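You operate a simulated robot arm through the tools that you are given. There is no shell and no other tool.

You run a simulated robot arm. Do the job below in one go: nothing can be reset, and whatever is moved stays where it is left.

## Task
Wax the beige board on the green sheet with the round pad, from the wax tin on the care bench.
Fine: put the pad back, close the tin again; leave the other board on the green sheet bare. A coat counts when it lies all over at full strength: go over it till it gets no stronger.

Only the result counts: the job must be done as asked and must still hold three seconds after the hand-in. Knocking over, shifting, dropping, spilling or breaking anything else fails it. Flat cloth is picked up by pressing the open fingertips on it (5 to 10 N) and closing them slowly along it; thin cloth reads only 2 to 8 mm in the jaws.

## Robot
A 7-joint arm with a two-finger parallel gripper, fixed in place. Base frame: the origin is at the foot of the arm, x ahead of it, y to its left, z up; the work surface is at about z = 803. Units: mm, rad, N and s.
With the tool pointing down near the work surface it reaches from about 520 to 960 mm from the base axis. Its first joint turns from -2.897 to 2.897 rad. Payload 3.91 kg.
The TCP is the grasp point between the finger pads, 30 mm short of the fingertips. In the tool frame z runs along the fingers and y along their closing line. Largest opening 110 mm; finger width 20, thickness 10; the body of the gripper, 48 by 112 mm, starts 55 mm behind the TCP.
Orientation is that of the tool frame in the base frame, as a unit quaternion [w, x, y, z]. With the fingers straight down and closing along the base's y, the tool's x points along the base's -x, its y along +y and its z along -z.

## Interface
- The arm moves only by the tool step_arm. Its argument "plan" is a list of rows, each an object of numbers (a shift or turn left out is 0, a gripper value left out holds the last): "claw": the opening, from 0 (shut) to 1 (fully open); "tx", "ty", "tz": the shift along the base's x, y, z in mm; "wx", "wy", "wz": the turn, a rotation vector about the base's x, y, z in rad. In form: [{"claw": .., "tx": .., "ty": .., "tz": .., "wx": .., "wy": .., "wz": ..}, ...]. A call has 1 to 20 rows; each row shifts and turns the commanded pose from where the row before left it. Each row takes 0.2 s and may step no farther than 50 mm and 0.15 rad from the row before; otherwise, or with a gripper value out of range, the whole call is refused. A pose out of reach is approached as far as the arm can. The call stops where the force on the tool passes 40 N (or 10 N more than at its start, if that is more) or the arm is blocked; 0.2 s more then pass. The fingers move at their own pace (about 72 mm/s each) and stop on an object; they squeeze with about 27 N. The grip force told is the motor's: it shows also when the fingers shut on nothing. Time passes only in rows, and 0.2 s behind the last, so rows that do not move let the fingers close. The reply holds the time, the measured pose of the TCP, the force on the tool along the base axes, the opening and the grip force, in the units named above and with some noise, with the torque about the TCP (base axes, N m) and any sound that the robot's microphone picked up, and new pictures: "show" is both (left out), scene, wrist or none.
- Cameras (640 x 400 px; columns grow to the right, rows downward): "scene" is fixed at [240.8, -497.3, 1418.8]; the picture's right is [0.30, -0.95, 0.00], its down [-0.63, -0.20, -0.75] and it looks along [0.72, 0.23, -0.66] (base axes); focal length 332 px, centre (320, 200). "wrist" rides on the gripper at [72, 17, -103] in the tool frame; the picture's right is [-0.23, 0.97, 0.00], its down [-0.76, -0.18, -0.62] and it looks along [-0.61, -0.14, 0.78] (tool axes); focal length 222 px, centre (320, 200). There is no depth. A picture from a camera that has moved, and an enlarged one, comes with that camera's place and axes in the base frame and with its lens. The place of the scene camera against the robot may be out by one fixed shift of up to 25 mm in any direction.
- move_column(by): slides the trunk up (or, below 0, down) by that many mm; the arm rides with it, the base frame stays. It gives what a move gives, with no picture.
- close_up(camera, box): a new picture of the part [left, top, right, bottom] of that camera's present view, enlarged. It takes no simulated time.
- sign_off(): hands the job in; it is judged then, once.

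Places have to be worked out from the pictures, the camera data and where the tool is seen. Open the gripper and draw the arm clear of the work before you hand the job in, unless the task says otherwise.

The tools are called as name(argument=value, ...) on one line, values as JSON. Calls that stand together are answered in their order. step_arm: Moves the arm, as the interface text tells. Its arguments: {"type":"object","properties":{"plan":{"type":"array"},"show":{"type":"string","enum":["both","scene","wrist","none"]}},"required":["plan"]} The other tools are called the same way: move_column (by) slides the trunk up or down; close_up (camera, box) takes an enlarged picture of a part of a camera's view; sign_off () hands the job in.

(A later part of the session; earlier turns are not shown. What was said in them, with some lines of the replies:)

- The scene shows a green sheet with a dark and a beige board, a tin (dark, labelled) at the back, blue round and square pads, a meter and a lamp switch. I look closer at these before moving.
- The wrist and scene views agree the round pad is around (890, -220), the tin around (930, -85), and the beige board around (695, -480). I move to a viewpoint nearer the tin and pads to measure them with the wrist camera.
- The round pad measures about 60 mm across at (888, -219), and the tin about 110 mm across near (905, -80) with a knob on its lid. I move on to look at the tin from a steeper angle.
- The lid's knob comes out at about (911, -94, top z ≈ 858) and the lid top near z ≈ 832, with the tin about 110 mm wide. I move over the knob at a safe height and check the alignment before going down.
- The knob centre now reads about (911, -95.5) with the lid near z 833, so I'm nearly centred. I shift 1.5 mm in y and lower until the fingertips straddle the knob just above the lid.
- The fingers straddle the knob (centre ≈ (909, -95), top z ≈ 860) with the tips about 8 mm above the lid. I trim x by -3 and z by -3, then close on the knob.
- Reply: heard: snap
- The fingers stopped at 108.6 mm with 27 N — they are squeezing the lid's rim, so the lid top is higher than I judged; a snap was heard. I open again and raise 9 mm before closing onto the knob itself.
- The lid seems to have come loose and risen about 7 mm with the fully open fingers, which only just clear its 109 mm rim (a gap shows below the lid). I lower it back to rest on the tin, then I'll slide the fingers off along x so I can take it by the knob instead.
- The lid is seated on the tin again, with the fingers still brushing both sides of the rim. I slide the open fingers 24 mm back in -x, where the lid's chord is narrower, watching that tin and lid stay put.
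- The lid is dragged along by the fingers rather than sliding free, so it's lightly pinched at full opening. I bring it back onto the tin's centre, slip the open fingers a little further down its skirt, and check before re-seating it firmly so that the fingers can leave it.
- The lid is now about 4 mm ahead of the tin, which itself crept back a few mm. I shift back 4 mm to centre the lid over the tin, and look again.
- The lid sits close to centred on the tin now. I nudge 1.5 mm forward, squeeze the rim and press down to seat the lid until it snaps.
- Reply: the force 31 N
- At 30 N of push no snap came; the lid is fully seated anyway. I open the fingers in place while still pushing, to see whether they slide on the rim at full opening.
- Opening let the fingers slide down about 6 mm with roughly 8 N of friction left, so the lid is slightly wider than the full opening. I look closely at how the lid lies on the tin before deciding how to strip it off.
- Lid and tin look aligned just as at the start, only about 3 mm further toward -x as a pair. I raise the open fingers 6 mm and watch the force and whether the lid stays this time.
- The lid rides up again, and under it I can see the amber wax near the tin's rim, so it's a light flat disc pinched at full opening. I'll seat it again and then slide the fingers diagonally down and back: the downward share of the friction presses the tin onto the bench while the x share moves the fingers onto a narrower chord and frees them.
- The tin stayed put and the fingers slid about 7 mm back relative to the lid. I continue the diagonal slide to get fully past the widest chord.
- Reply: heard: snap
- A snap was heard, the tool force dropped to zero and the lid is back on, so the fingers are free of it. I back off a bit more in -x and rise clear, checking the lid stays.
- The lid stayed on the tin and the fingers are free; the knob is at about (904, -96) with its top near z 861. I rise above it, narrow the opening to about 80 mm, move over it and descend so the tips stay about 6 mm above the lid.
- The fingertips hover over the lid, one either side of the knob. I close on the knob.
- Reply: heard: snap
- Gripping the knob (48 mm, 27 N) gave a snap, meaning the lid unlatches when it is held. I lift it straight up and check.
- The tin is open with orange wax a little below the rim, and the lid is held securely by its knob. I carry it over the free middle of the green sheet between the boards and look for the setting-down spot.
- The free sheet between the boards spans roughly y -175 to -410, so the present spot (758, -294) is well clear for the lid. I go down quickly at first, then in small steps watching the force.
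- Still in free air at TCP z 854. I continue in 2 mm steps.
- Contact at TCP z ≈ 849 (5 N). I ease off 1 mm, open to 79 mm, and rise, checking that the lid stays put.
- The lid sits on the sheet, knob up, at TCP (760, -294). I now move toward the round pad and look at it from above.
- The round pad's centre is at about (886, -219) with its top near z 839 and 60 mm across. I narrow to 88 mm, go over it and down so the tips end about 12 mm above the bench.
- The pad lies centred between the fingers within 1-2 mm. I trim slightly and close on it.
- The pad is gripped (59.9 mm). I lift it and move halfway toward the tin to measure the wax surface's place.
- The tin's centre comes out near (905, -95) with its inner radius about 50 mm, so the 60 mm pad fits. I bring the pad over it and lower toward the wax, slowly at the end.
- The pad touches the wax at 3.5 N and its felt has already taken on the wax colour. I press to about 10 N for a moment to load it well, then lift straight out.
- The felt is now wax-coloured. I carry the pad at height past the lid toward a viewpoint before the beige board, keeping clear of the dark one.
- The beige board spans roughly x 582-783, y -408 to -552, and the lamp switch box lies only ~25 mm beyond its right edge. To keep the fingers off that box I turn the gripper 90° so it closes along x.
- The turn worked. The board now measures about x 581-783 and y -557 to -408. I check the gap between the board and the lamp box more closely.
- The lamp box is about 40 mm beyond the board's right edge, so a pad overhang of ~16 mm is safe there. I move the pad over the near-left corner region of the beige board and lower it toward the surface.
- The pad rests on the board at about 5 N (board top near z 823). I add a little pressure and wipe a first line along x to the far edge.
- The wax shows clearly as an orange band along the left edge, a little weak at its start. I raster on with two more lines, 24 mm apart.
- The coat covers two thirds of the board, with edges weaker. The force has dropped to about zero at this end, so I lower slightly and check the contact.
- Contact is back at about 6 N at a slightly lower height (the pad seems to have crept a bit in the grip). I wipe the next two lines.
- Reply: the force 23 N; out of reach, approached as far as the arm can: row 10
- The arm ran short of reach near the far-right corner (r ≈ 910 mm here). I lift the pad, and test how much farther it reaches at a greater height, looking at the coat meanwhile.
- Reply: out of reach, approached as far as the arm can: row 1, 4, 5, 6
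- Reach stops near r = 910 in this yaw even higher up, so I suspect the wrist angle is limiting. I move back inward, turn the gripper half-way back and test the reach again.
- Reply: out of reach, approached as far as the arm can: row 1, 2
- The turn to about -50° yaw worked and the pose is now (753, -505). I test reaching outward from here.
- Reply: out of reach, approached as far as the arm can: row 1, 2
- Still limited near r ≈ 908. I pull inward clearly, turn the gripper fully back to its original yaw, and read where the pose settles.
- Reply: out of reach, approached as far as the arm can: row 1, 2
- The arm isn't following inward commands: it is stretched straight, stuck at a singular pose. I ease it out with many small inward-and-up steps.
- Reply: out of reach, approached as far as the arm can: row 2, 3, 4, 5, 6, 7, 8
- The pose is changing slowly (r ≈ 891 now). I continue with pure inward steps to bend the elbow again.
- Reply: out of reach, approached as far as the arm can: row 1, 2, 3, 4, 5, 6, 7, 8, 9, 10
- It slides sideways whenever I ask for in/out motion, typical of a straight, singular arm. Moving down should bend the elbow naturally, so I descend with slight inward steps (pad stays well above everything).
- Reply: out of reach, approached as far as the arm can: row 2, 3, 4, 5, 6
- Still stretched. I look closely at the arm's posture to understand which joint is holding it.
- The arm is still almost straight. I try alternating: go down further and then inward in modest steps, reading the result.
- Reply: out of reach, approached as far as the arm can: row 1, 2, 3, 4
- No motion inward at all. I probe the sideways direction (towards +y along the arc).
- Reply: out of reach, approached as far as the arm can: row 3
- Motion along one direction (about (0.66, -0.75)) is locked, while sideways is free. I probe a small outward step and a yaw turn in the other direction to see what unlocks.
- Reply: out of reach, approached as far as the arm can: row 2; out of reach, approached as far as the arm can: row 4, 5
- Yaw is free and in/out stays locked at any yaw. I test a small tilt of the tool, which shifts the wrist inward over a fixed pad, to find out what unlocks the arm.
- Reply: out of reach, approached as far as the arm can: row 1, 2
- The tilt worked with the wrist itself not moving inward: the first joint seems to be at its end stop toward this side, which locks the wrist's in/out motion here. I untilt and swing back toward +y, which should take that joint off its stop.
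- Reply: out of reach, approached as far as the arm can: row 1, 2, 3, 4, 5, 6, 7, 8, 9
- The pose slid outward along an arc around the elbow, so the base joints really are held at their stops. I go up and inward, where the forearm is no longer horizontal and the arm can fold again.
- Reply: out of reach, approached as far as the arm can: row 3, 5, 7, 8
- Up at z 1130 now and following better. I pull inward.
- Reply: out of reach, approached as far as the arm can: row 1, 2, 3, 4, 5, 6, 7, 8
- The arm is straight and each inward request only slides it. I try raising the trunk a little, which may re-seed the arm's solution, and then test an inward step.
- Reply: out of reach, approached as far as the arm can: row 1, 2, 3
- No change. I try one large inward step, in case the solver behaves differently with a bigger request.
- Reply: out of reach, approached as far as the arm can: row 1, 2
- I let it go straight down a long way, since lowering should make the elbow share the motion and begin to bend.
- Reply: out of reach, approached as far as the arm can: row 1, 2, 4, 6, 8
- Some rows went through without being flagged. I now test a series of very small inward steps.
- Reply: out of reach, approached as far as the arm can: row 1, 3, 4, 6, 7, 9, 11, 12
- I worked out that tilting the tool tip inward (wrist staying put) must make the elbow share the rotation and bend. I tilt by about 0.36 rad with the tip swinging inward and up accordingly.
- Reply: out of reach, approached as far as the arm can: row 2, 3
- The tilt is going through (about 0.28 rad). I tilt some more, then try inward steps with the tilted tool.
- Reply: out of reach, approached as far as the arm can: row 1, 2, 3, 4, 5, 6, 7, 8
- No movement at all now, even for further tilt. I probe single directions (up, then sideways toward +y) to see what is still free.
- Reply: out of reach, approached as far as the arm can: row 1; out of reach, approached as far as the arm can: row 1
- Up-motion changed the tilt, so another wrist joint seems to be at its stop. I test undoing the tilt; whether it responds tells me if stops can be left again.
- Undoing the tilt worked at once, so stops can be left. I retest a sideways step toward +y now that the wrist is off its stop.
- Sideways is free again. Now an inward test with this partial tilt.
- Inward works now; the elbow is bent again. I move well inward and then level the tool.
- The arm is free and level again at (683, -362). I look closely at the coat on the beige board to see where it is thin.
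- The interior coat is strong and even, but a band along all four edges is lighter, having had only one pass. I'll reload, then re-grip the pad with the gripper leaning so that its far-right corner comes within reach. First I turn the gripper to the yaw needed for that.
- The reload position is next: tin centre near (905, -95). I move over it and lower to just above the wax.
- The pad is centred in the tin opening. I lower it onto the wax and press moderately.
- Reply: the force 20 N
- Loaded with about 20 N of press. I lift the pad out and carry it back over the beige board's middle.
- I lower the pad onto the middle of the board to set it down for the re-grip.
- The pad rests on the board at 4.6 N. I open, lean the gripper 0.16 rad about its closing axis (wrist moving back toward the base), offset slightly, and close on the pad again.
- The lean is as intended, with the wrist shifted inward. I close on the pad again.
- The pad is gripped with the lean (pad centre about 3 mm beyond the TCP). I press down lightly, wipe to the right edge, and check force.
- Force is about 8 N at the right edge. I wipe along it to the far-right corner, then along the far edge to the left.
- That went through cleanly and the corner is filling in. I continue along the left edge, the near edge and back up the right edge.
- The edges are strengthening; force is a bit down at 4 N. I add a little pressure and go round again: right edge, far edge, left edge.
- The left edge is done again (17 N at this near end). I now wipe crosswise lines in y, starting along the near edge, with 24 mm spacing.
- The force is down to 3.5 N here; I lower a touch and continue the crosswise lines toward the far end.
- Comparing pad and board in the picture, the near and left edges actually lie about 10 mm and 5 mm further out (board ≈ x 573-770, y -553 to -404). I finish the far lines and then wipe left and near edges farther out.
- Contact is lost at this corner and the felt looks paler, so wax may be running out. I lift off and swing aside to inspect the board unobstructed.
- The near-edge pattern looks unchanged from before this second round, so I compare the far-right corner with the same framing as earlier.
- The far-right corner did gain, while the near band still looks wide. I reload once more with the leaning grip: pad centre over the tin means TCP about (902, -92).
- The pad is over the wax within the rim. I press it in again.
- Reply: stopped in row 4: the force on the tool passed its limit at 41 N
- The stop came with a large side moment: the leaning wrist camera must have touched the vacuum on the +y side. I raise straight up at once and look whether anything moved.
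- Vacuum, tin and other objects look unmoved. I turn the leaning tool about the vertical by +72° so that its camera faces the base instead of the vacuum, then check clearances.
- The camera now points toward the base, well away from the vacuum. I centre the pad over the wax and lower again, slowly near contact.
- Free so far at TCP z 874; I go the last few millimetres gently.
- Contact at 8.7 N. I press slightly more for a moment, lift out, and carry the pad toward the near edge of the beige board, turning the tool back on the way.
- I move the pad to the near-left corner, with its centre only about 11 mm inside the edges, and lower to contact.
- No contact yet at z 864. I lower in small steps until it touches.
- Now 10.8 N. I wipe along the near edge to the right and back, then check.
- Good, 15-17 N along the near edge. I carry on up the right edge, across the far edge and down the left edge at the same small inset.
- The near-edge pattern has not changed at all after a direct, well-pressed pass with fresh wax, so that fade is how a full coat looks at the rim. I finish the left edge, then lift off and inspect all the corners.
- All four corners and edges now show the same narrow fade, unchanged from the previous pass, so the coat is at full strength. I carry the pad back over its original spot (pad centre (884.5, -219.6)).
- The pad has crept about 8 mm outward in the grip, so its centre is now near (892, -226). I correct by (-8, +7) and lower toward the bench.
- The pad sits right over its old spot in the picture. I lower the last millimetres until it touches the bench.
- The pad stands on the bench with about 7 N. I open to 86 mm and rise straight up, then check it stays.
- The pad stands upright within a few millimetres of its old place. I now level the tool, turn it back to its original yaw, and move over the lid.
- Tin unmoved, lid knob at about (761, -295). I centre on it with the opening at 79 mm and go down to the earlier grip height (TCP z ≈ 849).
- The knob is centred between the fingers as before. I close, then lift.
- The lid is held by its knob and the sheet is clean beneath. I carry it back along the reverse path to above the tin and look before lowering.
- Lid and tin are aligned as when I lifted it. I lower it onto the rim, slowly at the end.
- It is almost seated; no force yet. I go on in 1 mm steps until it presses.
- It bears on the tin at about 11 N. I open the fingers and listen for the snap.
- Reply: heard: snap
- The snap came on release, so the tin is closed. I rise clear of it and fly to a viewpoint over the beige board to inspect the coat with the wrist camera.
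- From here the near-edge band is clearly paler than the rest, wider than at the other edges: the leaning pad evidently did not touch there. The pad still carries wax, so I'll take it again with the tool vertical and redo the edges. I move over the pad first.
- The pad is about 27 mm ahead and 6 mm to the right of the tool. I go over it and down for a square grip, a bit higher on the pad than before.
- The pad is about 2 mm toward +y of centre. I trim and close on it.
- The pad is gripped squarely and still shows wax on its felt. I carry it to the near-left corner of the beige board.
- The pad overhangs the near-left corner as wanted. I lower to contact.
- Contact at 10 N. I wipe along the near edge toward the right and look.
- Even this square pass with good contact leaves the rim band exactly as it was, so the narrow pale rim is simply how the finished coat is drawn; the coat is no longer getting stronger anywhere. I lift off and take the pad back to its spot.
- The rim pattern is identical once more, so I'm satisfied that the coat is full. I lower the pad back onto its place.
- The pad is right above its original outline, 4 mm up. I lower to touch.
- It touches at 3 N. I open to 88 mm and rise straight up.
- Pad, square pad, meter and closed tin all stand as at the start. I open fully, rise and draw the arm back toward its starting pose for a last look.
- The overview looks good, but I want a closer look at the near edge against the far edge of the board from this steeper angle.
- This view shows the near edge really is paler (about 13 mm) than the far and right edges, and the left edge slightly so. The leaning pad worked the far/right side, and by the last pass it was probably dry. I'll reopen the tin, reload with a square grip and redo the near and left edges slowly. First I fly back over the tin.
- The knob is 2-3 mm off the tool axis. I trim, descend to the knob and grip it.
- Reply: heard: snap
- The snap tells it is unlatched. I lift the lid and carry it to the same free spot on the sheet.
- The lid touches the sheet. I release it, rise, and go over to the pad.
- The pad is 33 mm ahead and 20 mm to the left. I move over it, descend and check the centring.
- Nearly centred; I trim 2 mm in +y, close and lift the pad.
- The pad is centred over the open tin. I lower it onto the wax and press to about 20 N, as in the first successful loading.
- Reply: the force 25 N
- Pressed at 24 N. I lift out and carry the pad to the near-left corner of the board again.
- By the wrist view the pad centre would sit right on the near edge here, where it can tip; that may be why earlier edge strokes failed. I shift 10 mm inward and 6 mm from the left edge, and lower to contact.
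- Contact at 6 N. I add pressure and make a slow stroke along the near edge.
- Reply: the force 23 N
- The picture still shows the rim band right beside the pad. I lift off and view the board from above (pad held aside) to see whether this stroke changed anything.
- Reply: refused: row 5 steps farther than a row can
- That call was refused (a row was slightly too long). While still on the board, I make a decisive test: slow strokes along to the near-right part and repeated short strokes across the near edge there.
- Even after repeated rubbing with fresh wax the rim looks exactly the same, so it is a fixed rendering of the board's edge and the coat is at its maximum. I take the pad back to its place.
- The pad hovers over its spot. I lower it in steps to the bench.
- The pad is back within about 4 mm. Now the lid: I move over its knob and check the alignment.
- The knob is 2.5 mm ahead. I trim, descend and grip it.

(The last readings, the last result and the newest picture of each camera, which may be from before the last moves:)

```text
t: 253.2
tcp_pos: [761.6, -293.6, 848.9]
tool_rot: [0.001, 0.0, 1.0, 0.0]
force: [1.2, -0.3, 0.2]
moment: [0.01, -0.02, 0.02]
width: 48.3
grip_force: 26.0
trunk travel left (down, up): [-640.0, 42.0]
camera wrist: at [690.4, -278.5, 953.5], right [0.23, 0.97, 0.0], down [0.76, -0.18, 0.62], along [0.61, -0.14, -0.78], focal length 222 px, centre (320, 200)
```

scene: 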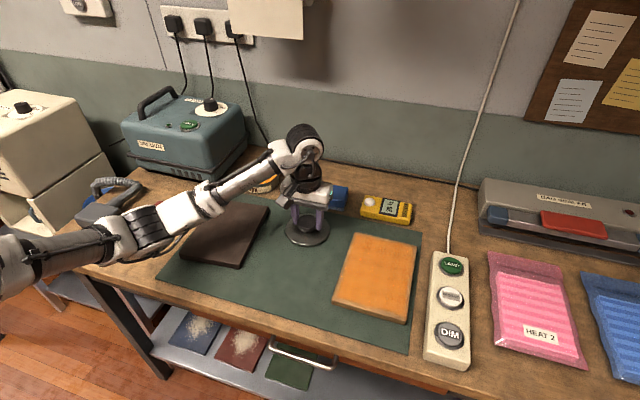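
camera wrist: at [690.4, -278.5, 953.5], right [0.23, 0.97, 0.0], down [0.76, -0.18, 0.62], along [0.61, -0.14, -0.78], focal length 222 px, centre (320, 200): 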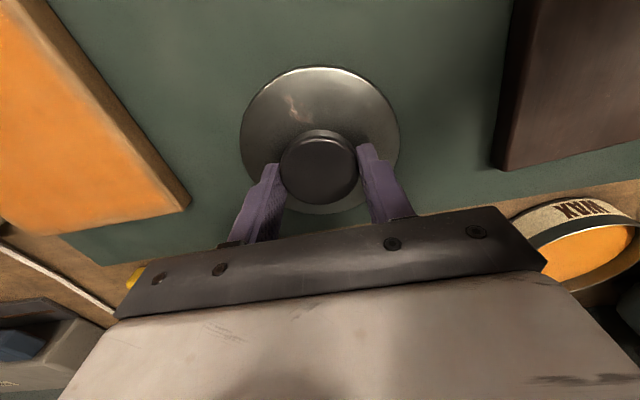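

Gripped at 48 mm. I lift the lid, carry it back over the tin, and stop above to check alignment.

step_arm(plan=[{"tz": 10}, {"tz": 30}, {"tz": 35}, {"tz": 30}, {"tx": 24, "ty": 33}, {"tx": 24, "ty": 33}, {"tx": 24, "ty": 33}, {"tx": 24, "ty": 33}, {"tx": 24, "ty": 33}, {"tx": 24, "ty": 33}, {"tz": -20}, {"tz": -20}, {}], show="both")

close_up(camera="scene", box=[215, 110, 315, 200])

close_up(camera="wrist", box=[160, 40, 480, 240])

```text
t: 256.1
tcp_pos: [907.4, -97.3, 915.0]
tool_rot: [0.002, 0.001, 1.0, 0.001]
force: [-0.6, 0.0, -0.6]
moment: [0.02, 0.0, -0.02]
width: 48.1
grip_force: 27.1
trunk travel left (down, up): [-640.0, 42.0]
camera wrist: at [835.5, -80.7, 1018.7], right [0.23, 0.97, 0.0], down [0.76, -0.18, 0.62], along [0.61, -0.14, -0.78], focal length 222 px, centre (320, 200)
```

scene: 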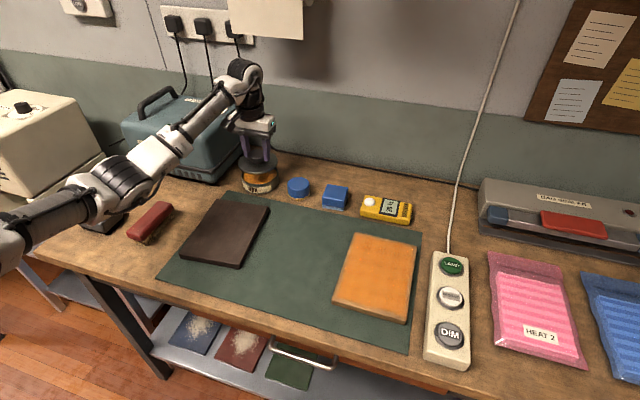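
wrist: 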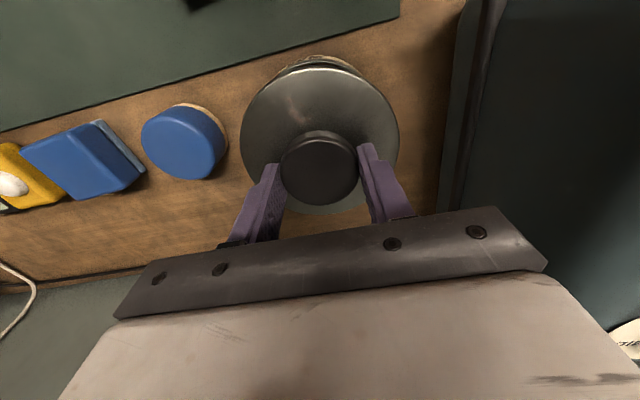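

```text
4.44 times, centred on (265, 155) of scene
camera zoom: at [240.8, -497.3, 1418.8], right [0.3, -0.95, 0.0], down [-0.63, -0.2, -0.75], along [0.72, 0.23, -0.66], focal length 1478 px, centre (564, 400)
```

zoom: 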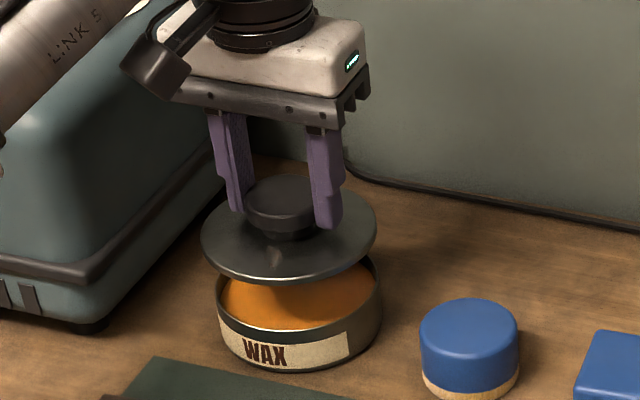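

```text
2.00 times, centred on (320, 140) of wrist
camera zoom: at [835.5, -80.7, 1018.7], right [0.23, 0.97, 0.0], down [0.76, -0.18, 0.62], along [0.61, -0.14, -0.78], focal length 444 px, centre (320, 320)
```

zoom: 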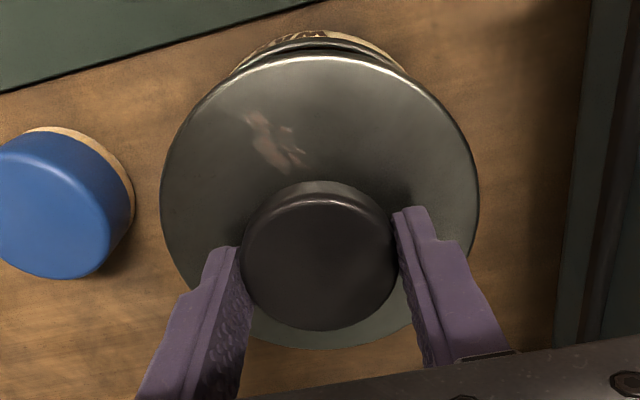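

Compared with the earlier closing, the lid sits about 2 mm too far right and 1 mm ahead. I correct that and lower it onto the rim.

step_arm(plan=[{"tx": -1.5, "ty": 1.8, "tz": -15}, {"tz": -15}, {"tz": -4}, {"tz": -3}, {}], show="both")

close_up(camera="scene", box=[235, 150, 291, 200])

close_up(camera="wrist", box=[160, 40, 480, 240])

```text
t: 257.2
tcp_pos: [905.7, -96.3, 878.8]
tool_rot: [0.0, 0.001, 1.0, 0.001]
force: [-0.7, 0.5, -1.0]
moment: [0.02, 0.03, 0.01]
width: 48.3
grip_force: 27.1
trunk travel left (down, up): [-640.0, 42.0]
camera wrist: at [833.7, -79.4, 981.6], right [0.23, 0.97, 0.0], down [0.76, -0.18, 0.62], along [0.61, -0.14, -0.78], focal length 222 px, centre (320, 200)
```

scene: 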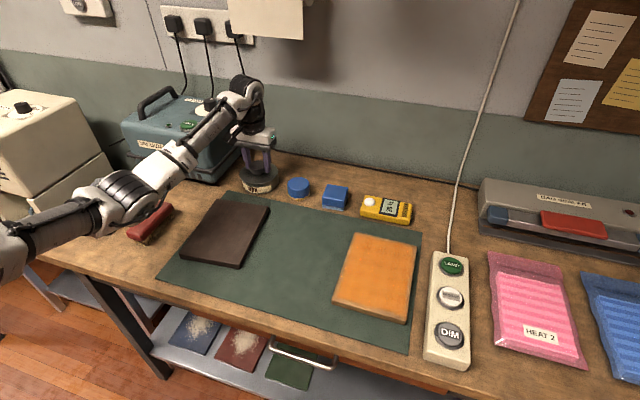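
wrist: 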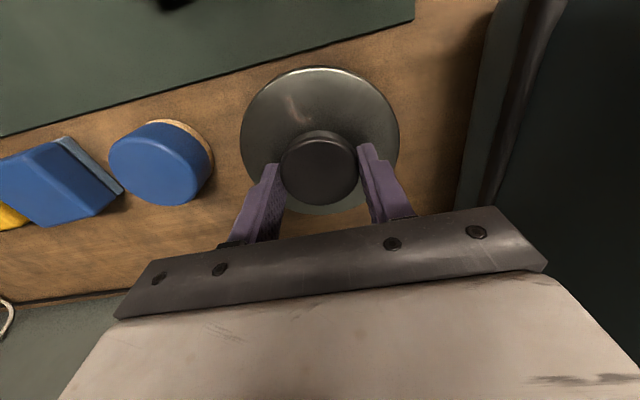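

```text
8.00 times, centred on (263, 175) of scene
camera zoom: at [240.8, -497.3, 1418.8], right [0.3, -0.95, 0.0], down [-0.63, -0.2, -0.75], along [0.72, 0.23, -0.66], focal length 2660 px, centre (776, 400)
```

zoom: 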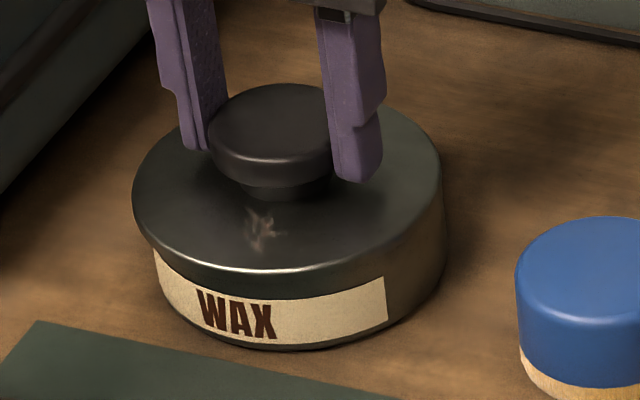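

```text
2.00 times, centred on (320, 140) of wrist
camera zoom: at [833.7, -79.4, 981.6], right [0.23, 0.97, 0.0], down [0.76, -0.18, 0.62], along [0.61, -0.14, -0.78], focal length 444 px, centre (320, 320)
```

zoom: 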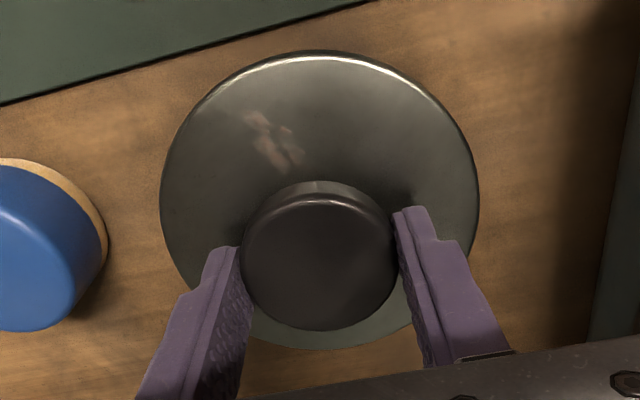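

The tin crept about a millimetre during loading; I follow with a 1 mm correction and lower until it bears.

step_arm(plan=[{"tx": -1, "ty": -1, "tz": -1}, {"tz": -1}, {"tz": -1}, {}], show="none")

step_arm(plan=[{"tz": -1}, {}], show="none")

```text
t: 258.2
tcp_pos: [904.6, -95.9, 878.9]
tool_rot: [0.004, 0.002, 1.0, 0.001]
force: [4.5, 1.6, 13.7]
moment: [0.16, 0.23, -0.09]
width: 48.2
grip_force: 27.4
trunk travel left (down, up): [-640.0, 42.0]
```

```text
t: 258.9
tcp_pos: [905.2, -96.6, 878.1]
tool_rot: [0.005, 0.001, 1.0, 0.0]
force: [10.6, -0.3, 23.2]
moment: [0.02, -0.23, 0.03]
width: 48.3
grip_force: 26.9
trunk travel left (down, up): [-640.0, 42.0]
```

It bears firmly at the expected height. I open the fingers and listen for the snap.

step_arm(plan=[{"tz": 1.5}, {"claw": 0.72}, {}, {}], show="both")

close_up(camera="scene", box=[235, 150, 291, 200])

```text
t: 259.9
tcp_pos: [904.4, -96.6, 875.5]
tool_rot: [0.0, 0.001, 1.0, 0.001]
force: [0.0, -1.1, -0.6]
moment: [0.02, 0.0, 0.02]
width: 79.1
grip_force: 0.0
trunk travel left (down, up): [-640.0, 42.0]
heard: snap
camera wrist: at [832.7, -80.5, 978.3], right [0.23, 0.97, 0.0], down [0.76, -0.18, 0.62], along [0.61, -0.14, -0.78], focal length 222 px, centre (320, 200)
```

scene: 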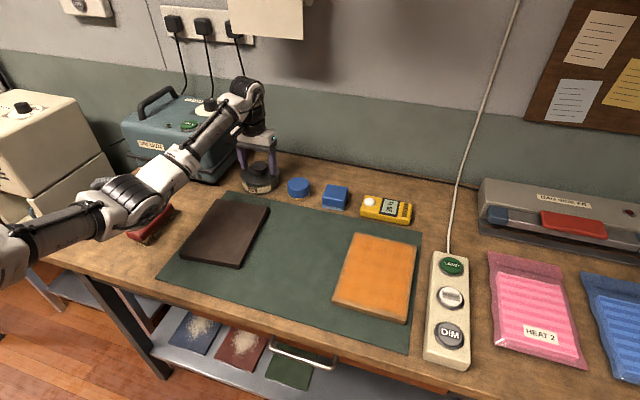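
wrist: 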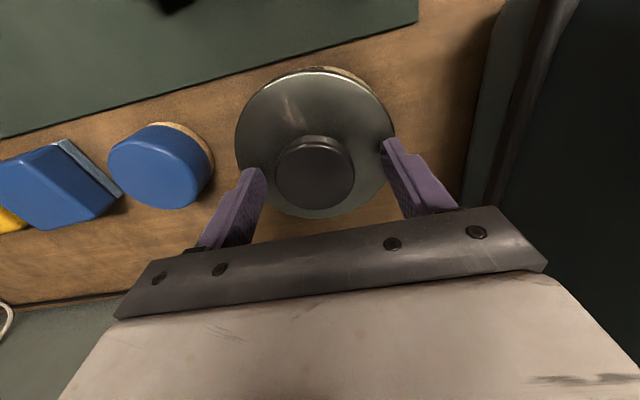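

```text
8.00 times, centred on (263, 175) of scene
camera zoom: at [240.8, -497.3, 1418.8], right [0.3, -0.95, 0.0], down [-0.63, -0.2, -0.75], along [0.72, 0.23, -0.66], focal length 2660 px, centre (776, 400)
```

zoom: 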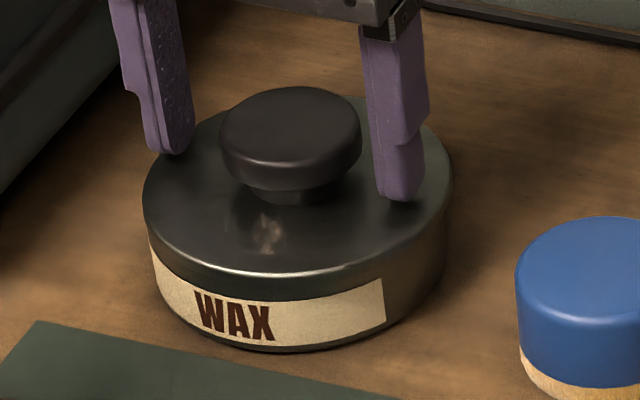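

A snap came, but the lid settled about 2 mm off-centre to the right. I grip the knob once more to centre it, watching the side forces before letting go.

step_arm(plan=[{"claw": 0.5}, {"claw": 0.3}, {"claw": 0.0}, {}, {}], show="both")

close_up(camera="scene", box=[235, 150, 291, 200])

```text
t: 261.1
tcp_pos: [904.1, -97.1, 874.9]
tool_rot: [0.002, 0.0, 1.0, 0.001]
force: [-0.1, 1.6, 0.3]
moment: [0.01, -0.01, 0.03]
width: 48.4
grip_force: 26.8
trunk travel left (down, up): [-640.0, 42.0]
heard: snap
camera wrist: at [832.8, -80.3, 978.8], right [0.23, 0.97, 0.0], down [0.76, -0.18, 0.62], along [0.61, -0.14, -0.78], focal length 222 px, centre (320, 200)
```

scene: 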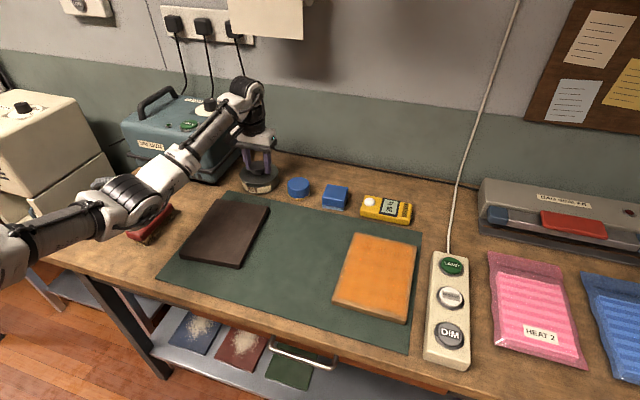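
wrist: 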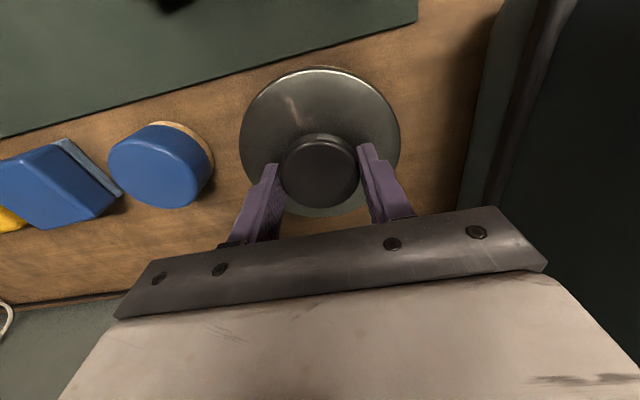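

```text
8.00 times, centred on (263, 175) of scene
camera zoom: at [240.8, -497.3, 1418.8], right [0.3, -0.95, 0.0], down [-0.63, -0.2, -0.75], along [0.72, 0.23, -0.66], focal length 2660 px, centre (776, 400)
```

zoom: 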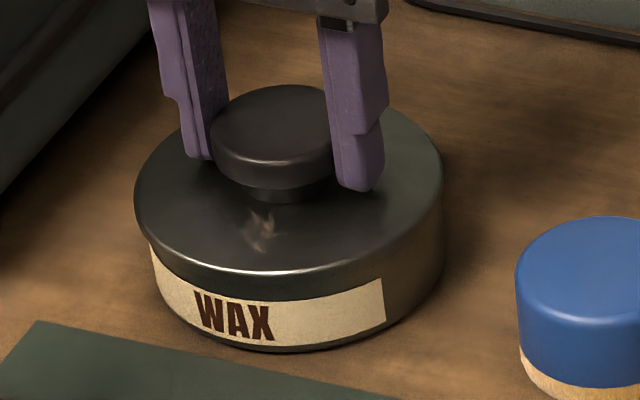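

Now the lid is concentric with the tin and the forces are near zero. I release it here.

step_arm(plan=[{"claw": 0.72}, {}, {}], show="none")

close_up(camera="scene", box=[235, 150, 291, 200])

```text
t: 261.9
tcp_pos: [903.3, -96.0, 876.1]
tool_rot: [0.001, 0.001, 1.0, 0.0]
force: [-0.1, -0.2, 0.2]
moment: [-0.01, -0.01, -0.01]
width: 79.1
grip_force: 0.1
trunk travel left (down, up): [-640.0, 42.0]
heard: snap
```

```text
8.00 times, centred on (263, 175) of scene
camera zoom: at [240.8, -497.3, 1418.8], right [0.3, -0.95, 0.0], down [-0.63, -0.2, -0.75], along [0.72, 0.23, -0.66], focal length 2660 px, centre (776, 400)
```

zoom: 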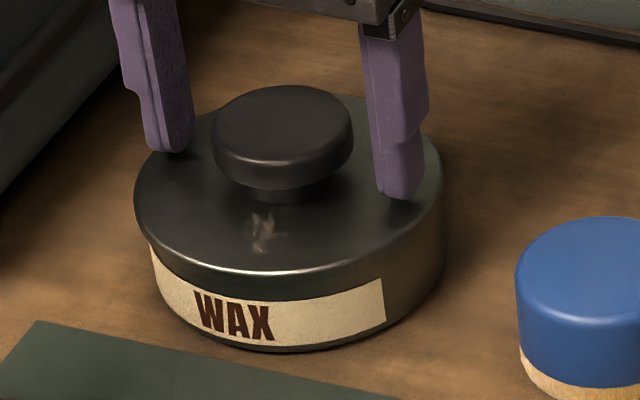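

The lid snapped on, concentric. I withdraw upward and go to the same viewpoint as before, to compare the near edge directly with the earlier picture.

step_arm(plan=[{"tz": 15}, {"tz": 40}, {"tz": 45, "claw": 1.0}, {"tx": -32, "ty": -27, "tz": 15}, {"tx": -32, "ty": -27, "tz": 15}, {"tx": -32, "ty": -27, "tz": 15}, {"tx": -32, "ty": -27, "tz": 20}, {"tx": -32, "ty": -27, "tz": 20}, {"tx": -32, "ty": -27, "tz": 20}, {"tx": -32, "ty": -27, "tz": 20}, {"tx": -32, "ty": -27, "tz": 10}, {"tx": -32, "ty": -27, "tz": 10}, {"tx": -33, "ty": -28, "tz": 4}, {"tx": -33, "ty": -28}, {}], show="both")

close_up(camera="wrist", box=[232, 92, 332, 142])

close_up(camera="wrist", box=[225, 90, 345, 210])

```text
t: 265.1
tcp_pos: [549.9, -395.7, 1124.4]
tool_rot: [0.002, 0.0, 1.0, 0.001]
force: [0.1, 0.5, -0.2]
moment: [0.04, 0.01, 0.0]
width: 109.9
grip_force: 0.1
trunk travel left (down, up): [-640.0, 42.0]
camera wrist: at [478.1, -380.2, 1227.6], right [0.23, 0.97, 0.0], down [0.76, -0.18, 0.62], along [0.61, -0.14, -0.78], focal length 222 px, centre (320, 200)
```

scene: 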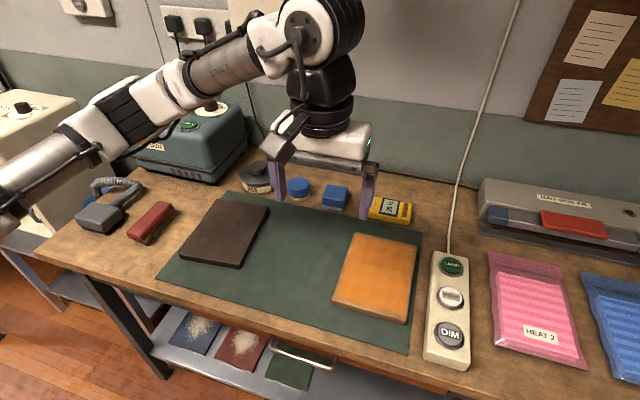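
wrist: 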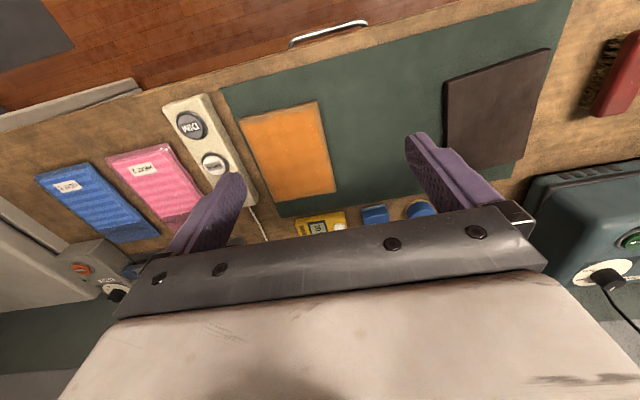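

```text
6.40 times, centred on (282, 117) of wrist
camera zoom: at [478.1, -380.2, 1227.6], right [0.23, 0.97, 0.0], down [0.76, -0.18, 0.62], along [0.61, -0.14, -0.78], focal length 1422 px, centre (563, 731)
```

zoom: 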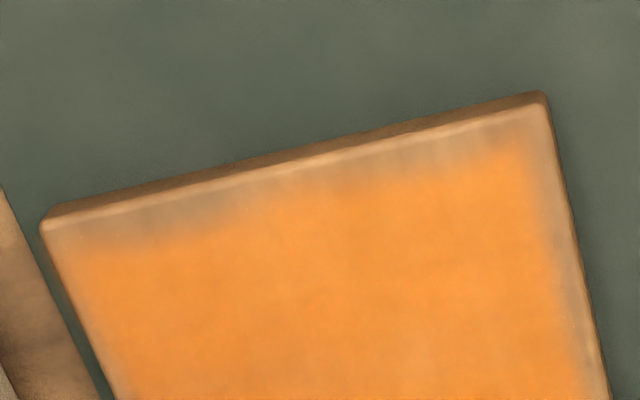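

```text
3.33 times, centred on (285, 150) of wrist
camera zoom: at [478.1, -380.2, 1227.6], right [0.23, 0.97, 0.0], down [0.76, -0.18, 0.62], along [0.61, -0.14, -0.78], focal length 740 px, centre (437, 367)
```

zoom: 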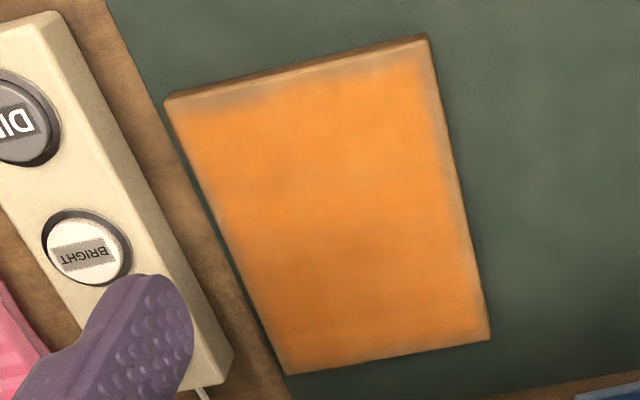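

The near-edge picture is identical to the earlier one, even where I had rubbed hard with fresh wax, so the coat can get no stronger. The dark board is bare, the pad is back in place, the tin is snapped shut, and the arm is open and clear, so I hand the job in.

sign_off()

```text
The job is handed in.
```

I waxed the beige board with the round pad, put the pad back and snapped the tin shut. The dark board is bare. I handed the job in; no verdict came back.

- **Coat:** it shows as an even orange over the board. A pale rim remains, about 13 mm wide on the near edge and narrower on the others. Rubbing the near edge again with fresh wax changed nothing in the pictures, so I took the coat as full. I can't rule out that the rim counts as thin.
- **Pad:** it stands upright within about 4 mm of where it was.
- **Tin:** the lid is centred, and I heard it snap when I let go. The tin itself sits about 4 mm nearer the robot than at the start.
- **Contact with the vacuum:** during one reload something on the gripper, probably the wrist camera, struck what I took to be the vacuum, and the force limit stopped the arm at 41 N. The vacuum and tin looked unmoved afterwards.
- **Robot:** the gripper is open and clear near its starting pose. The trunk is 40 mm higher than at the start.
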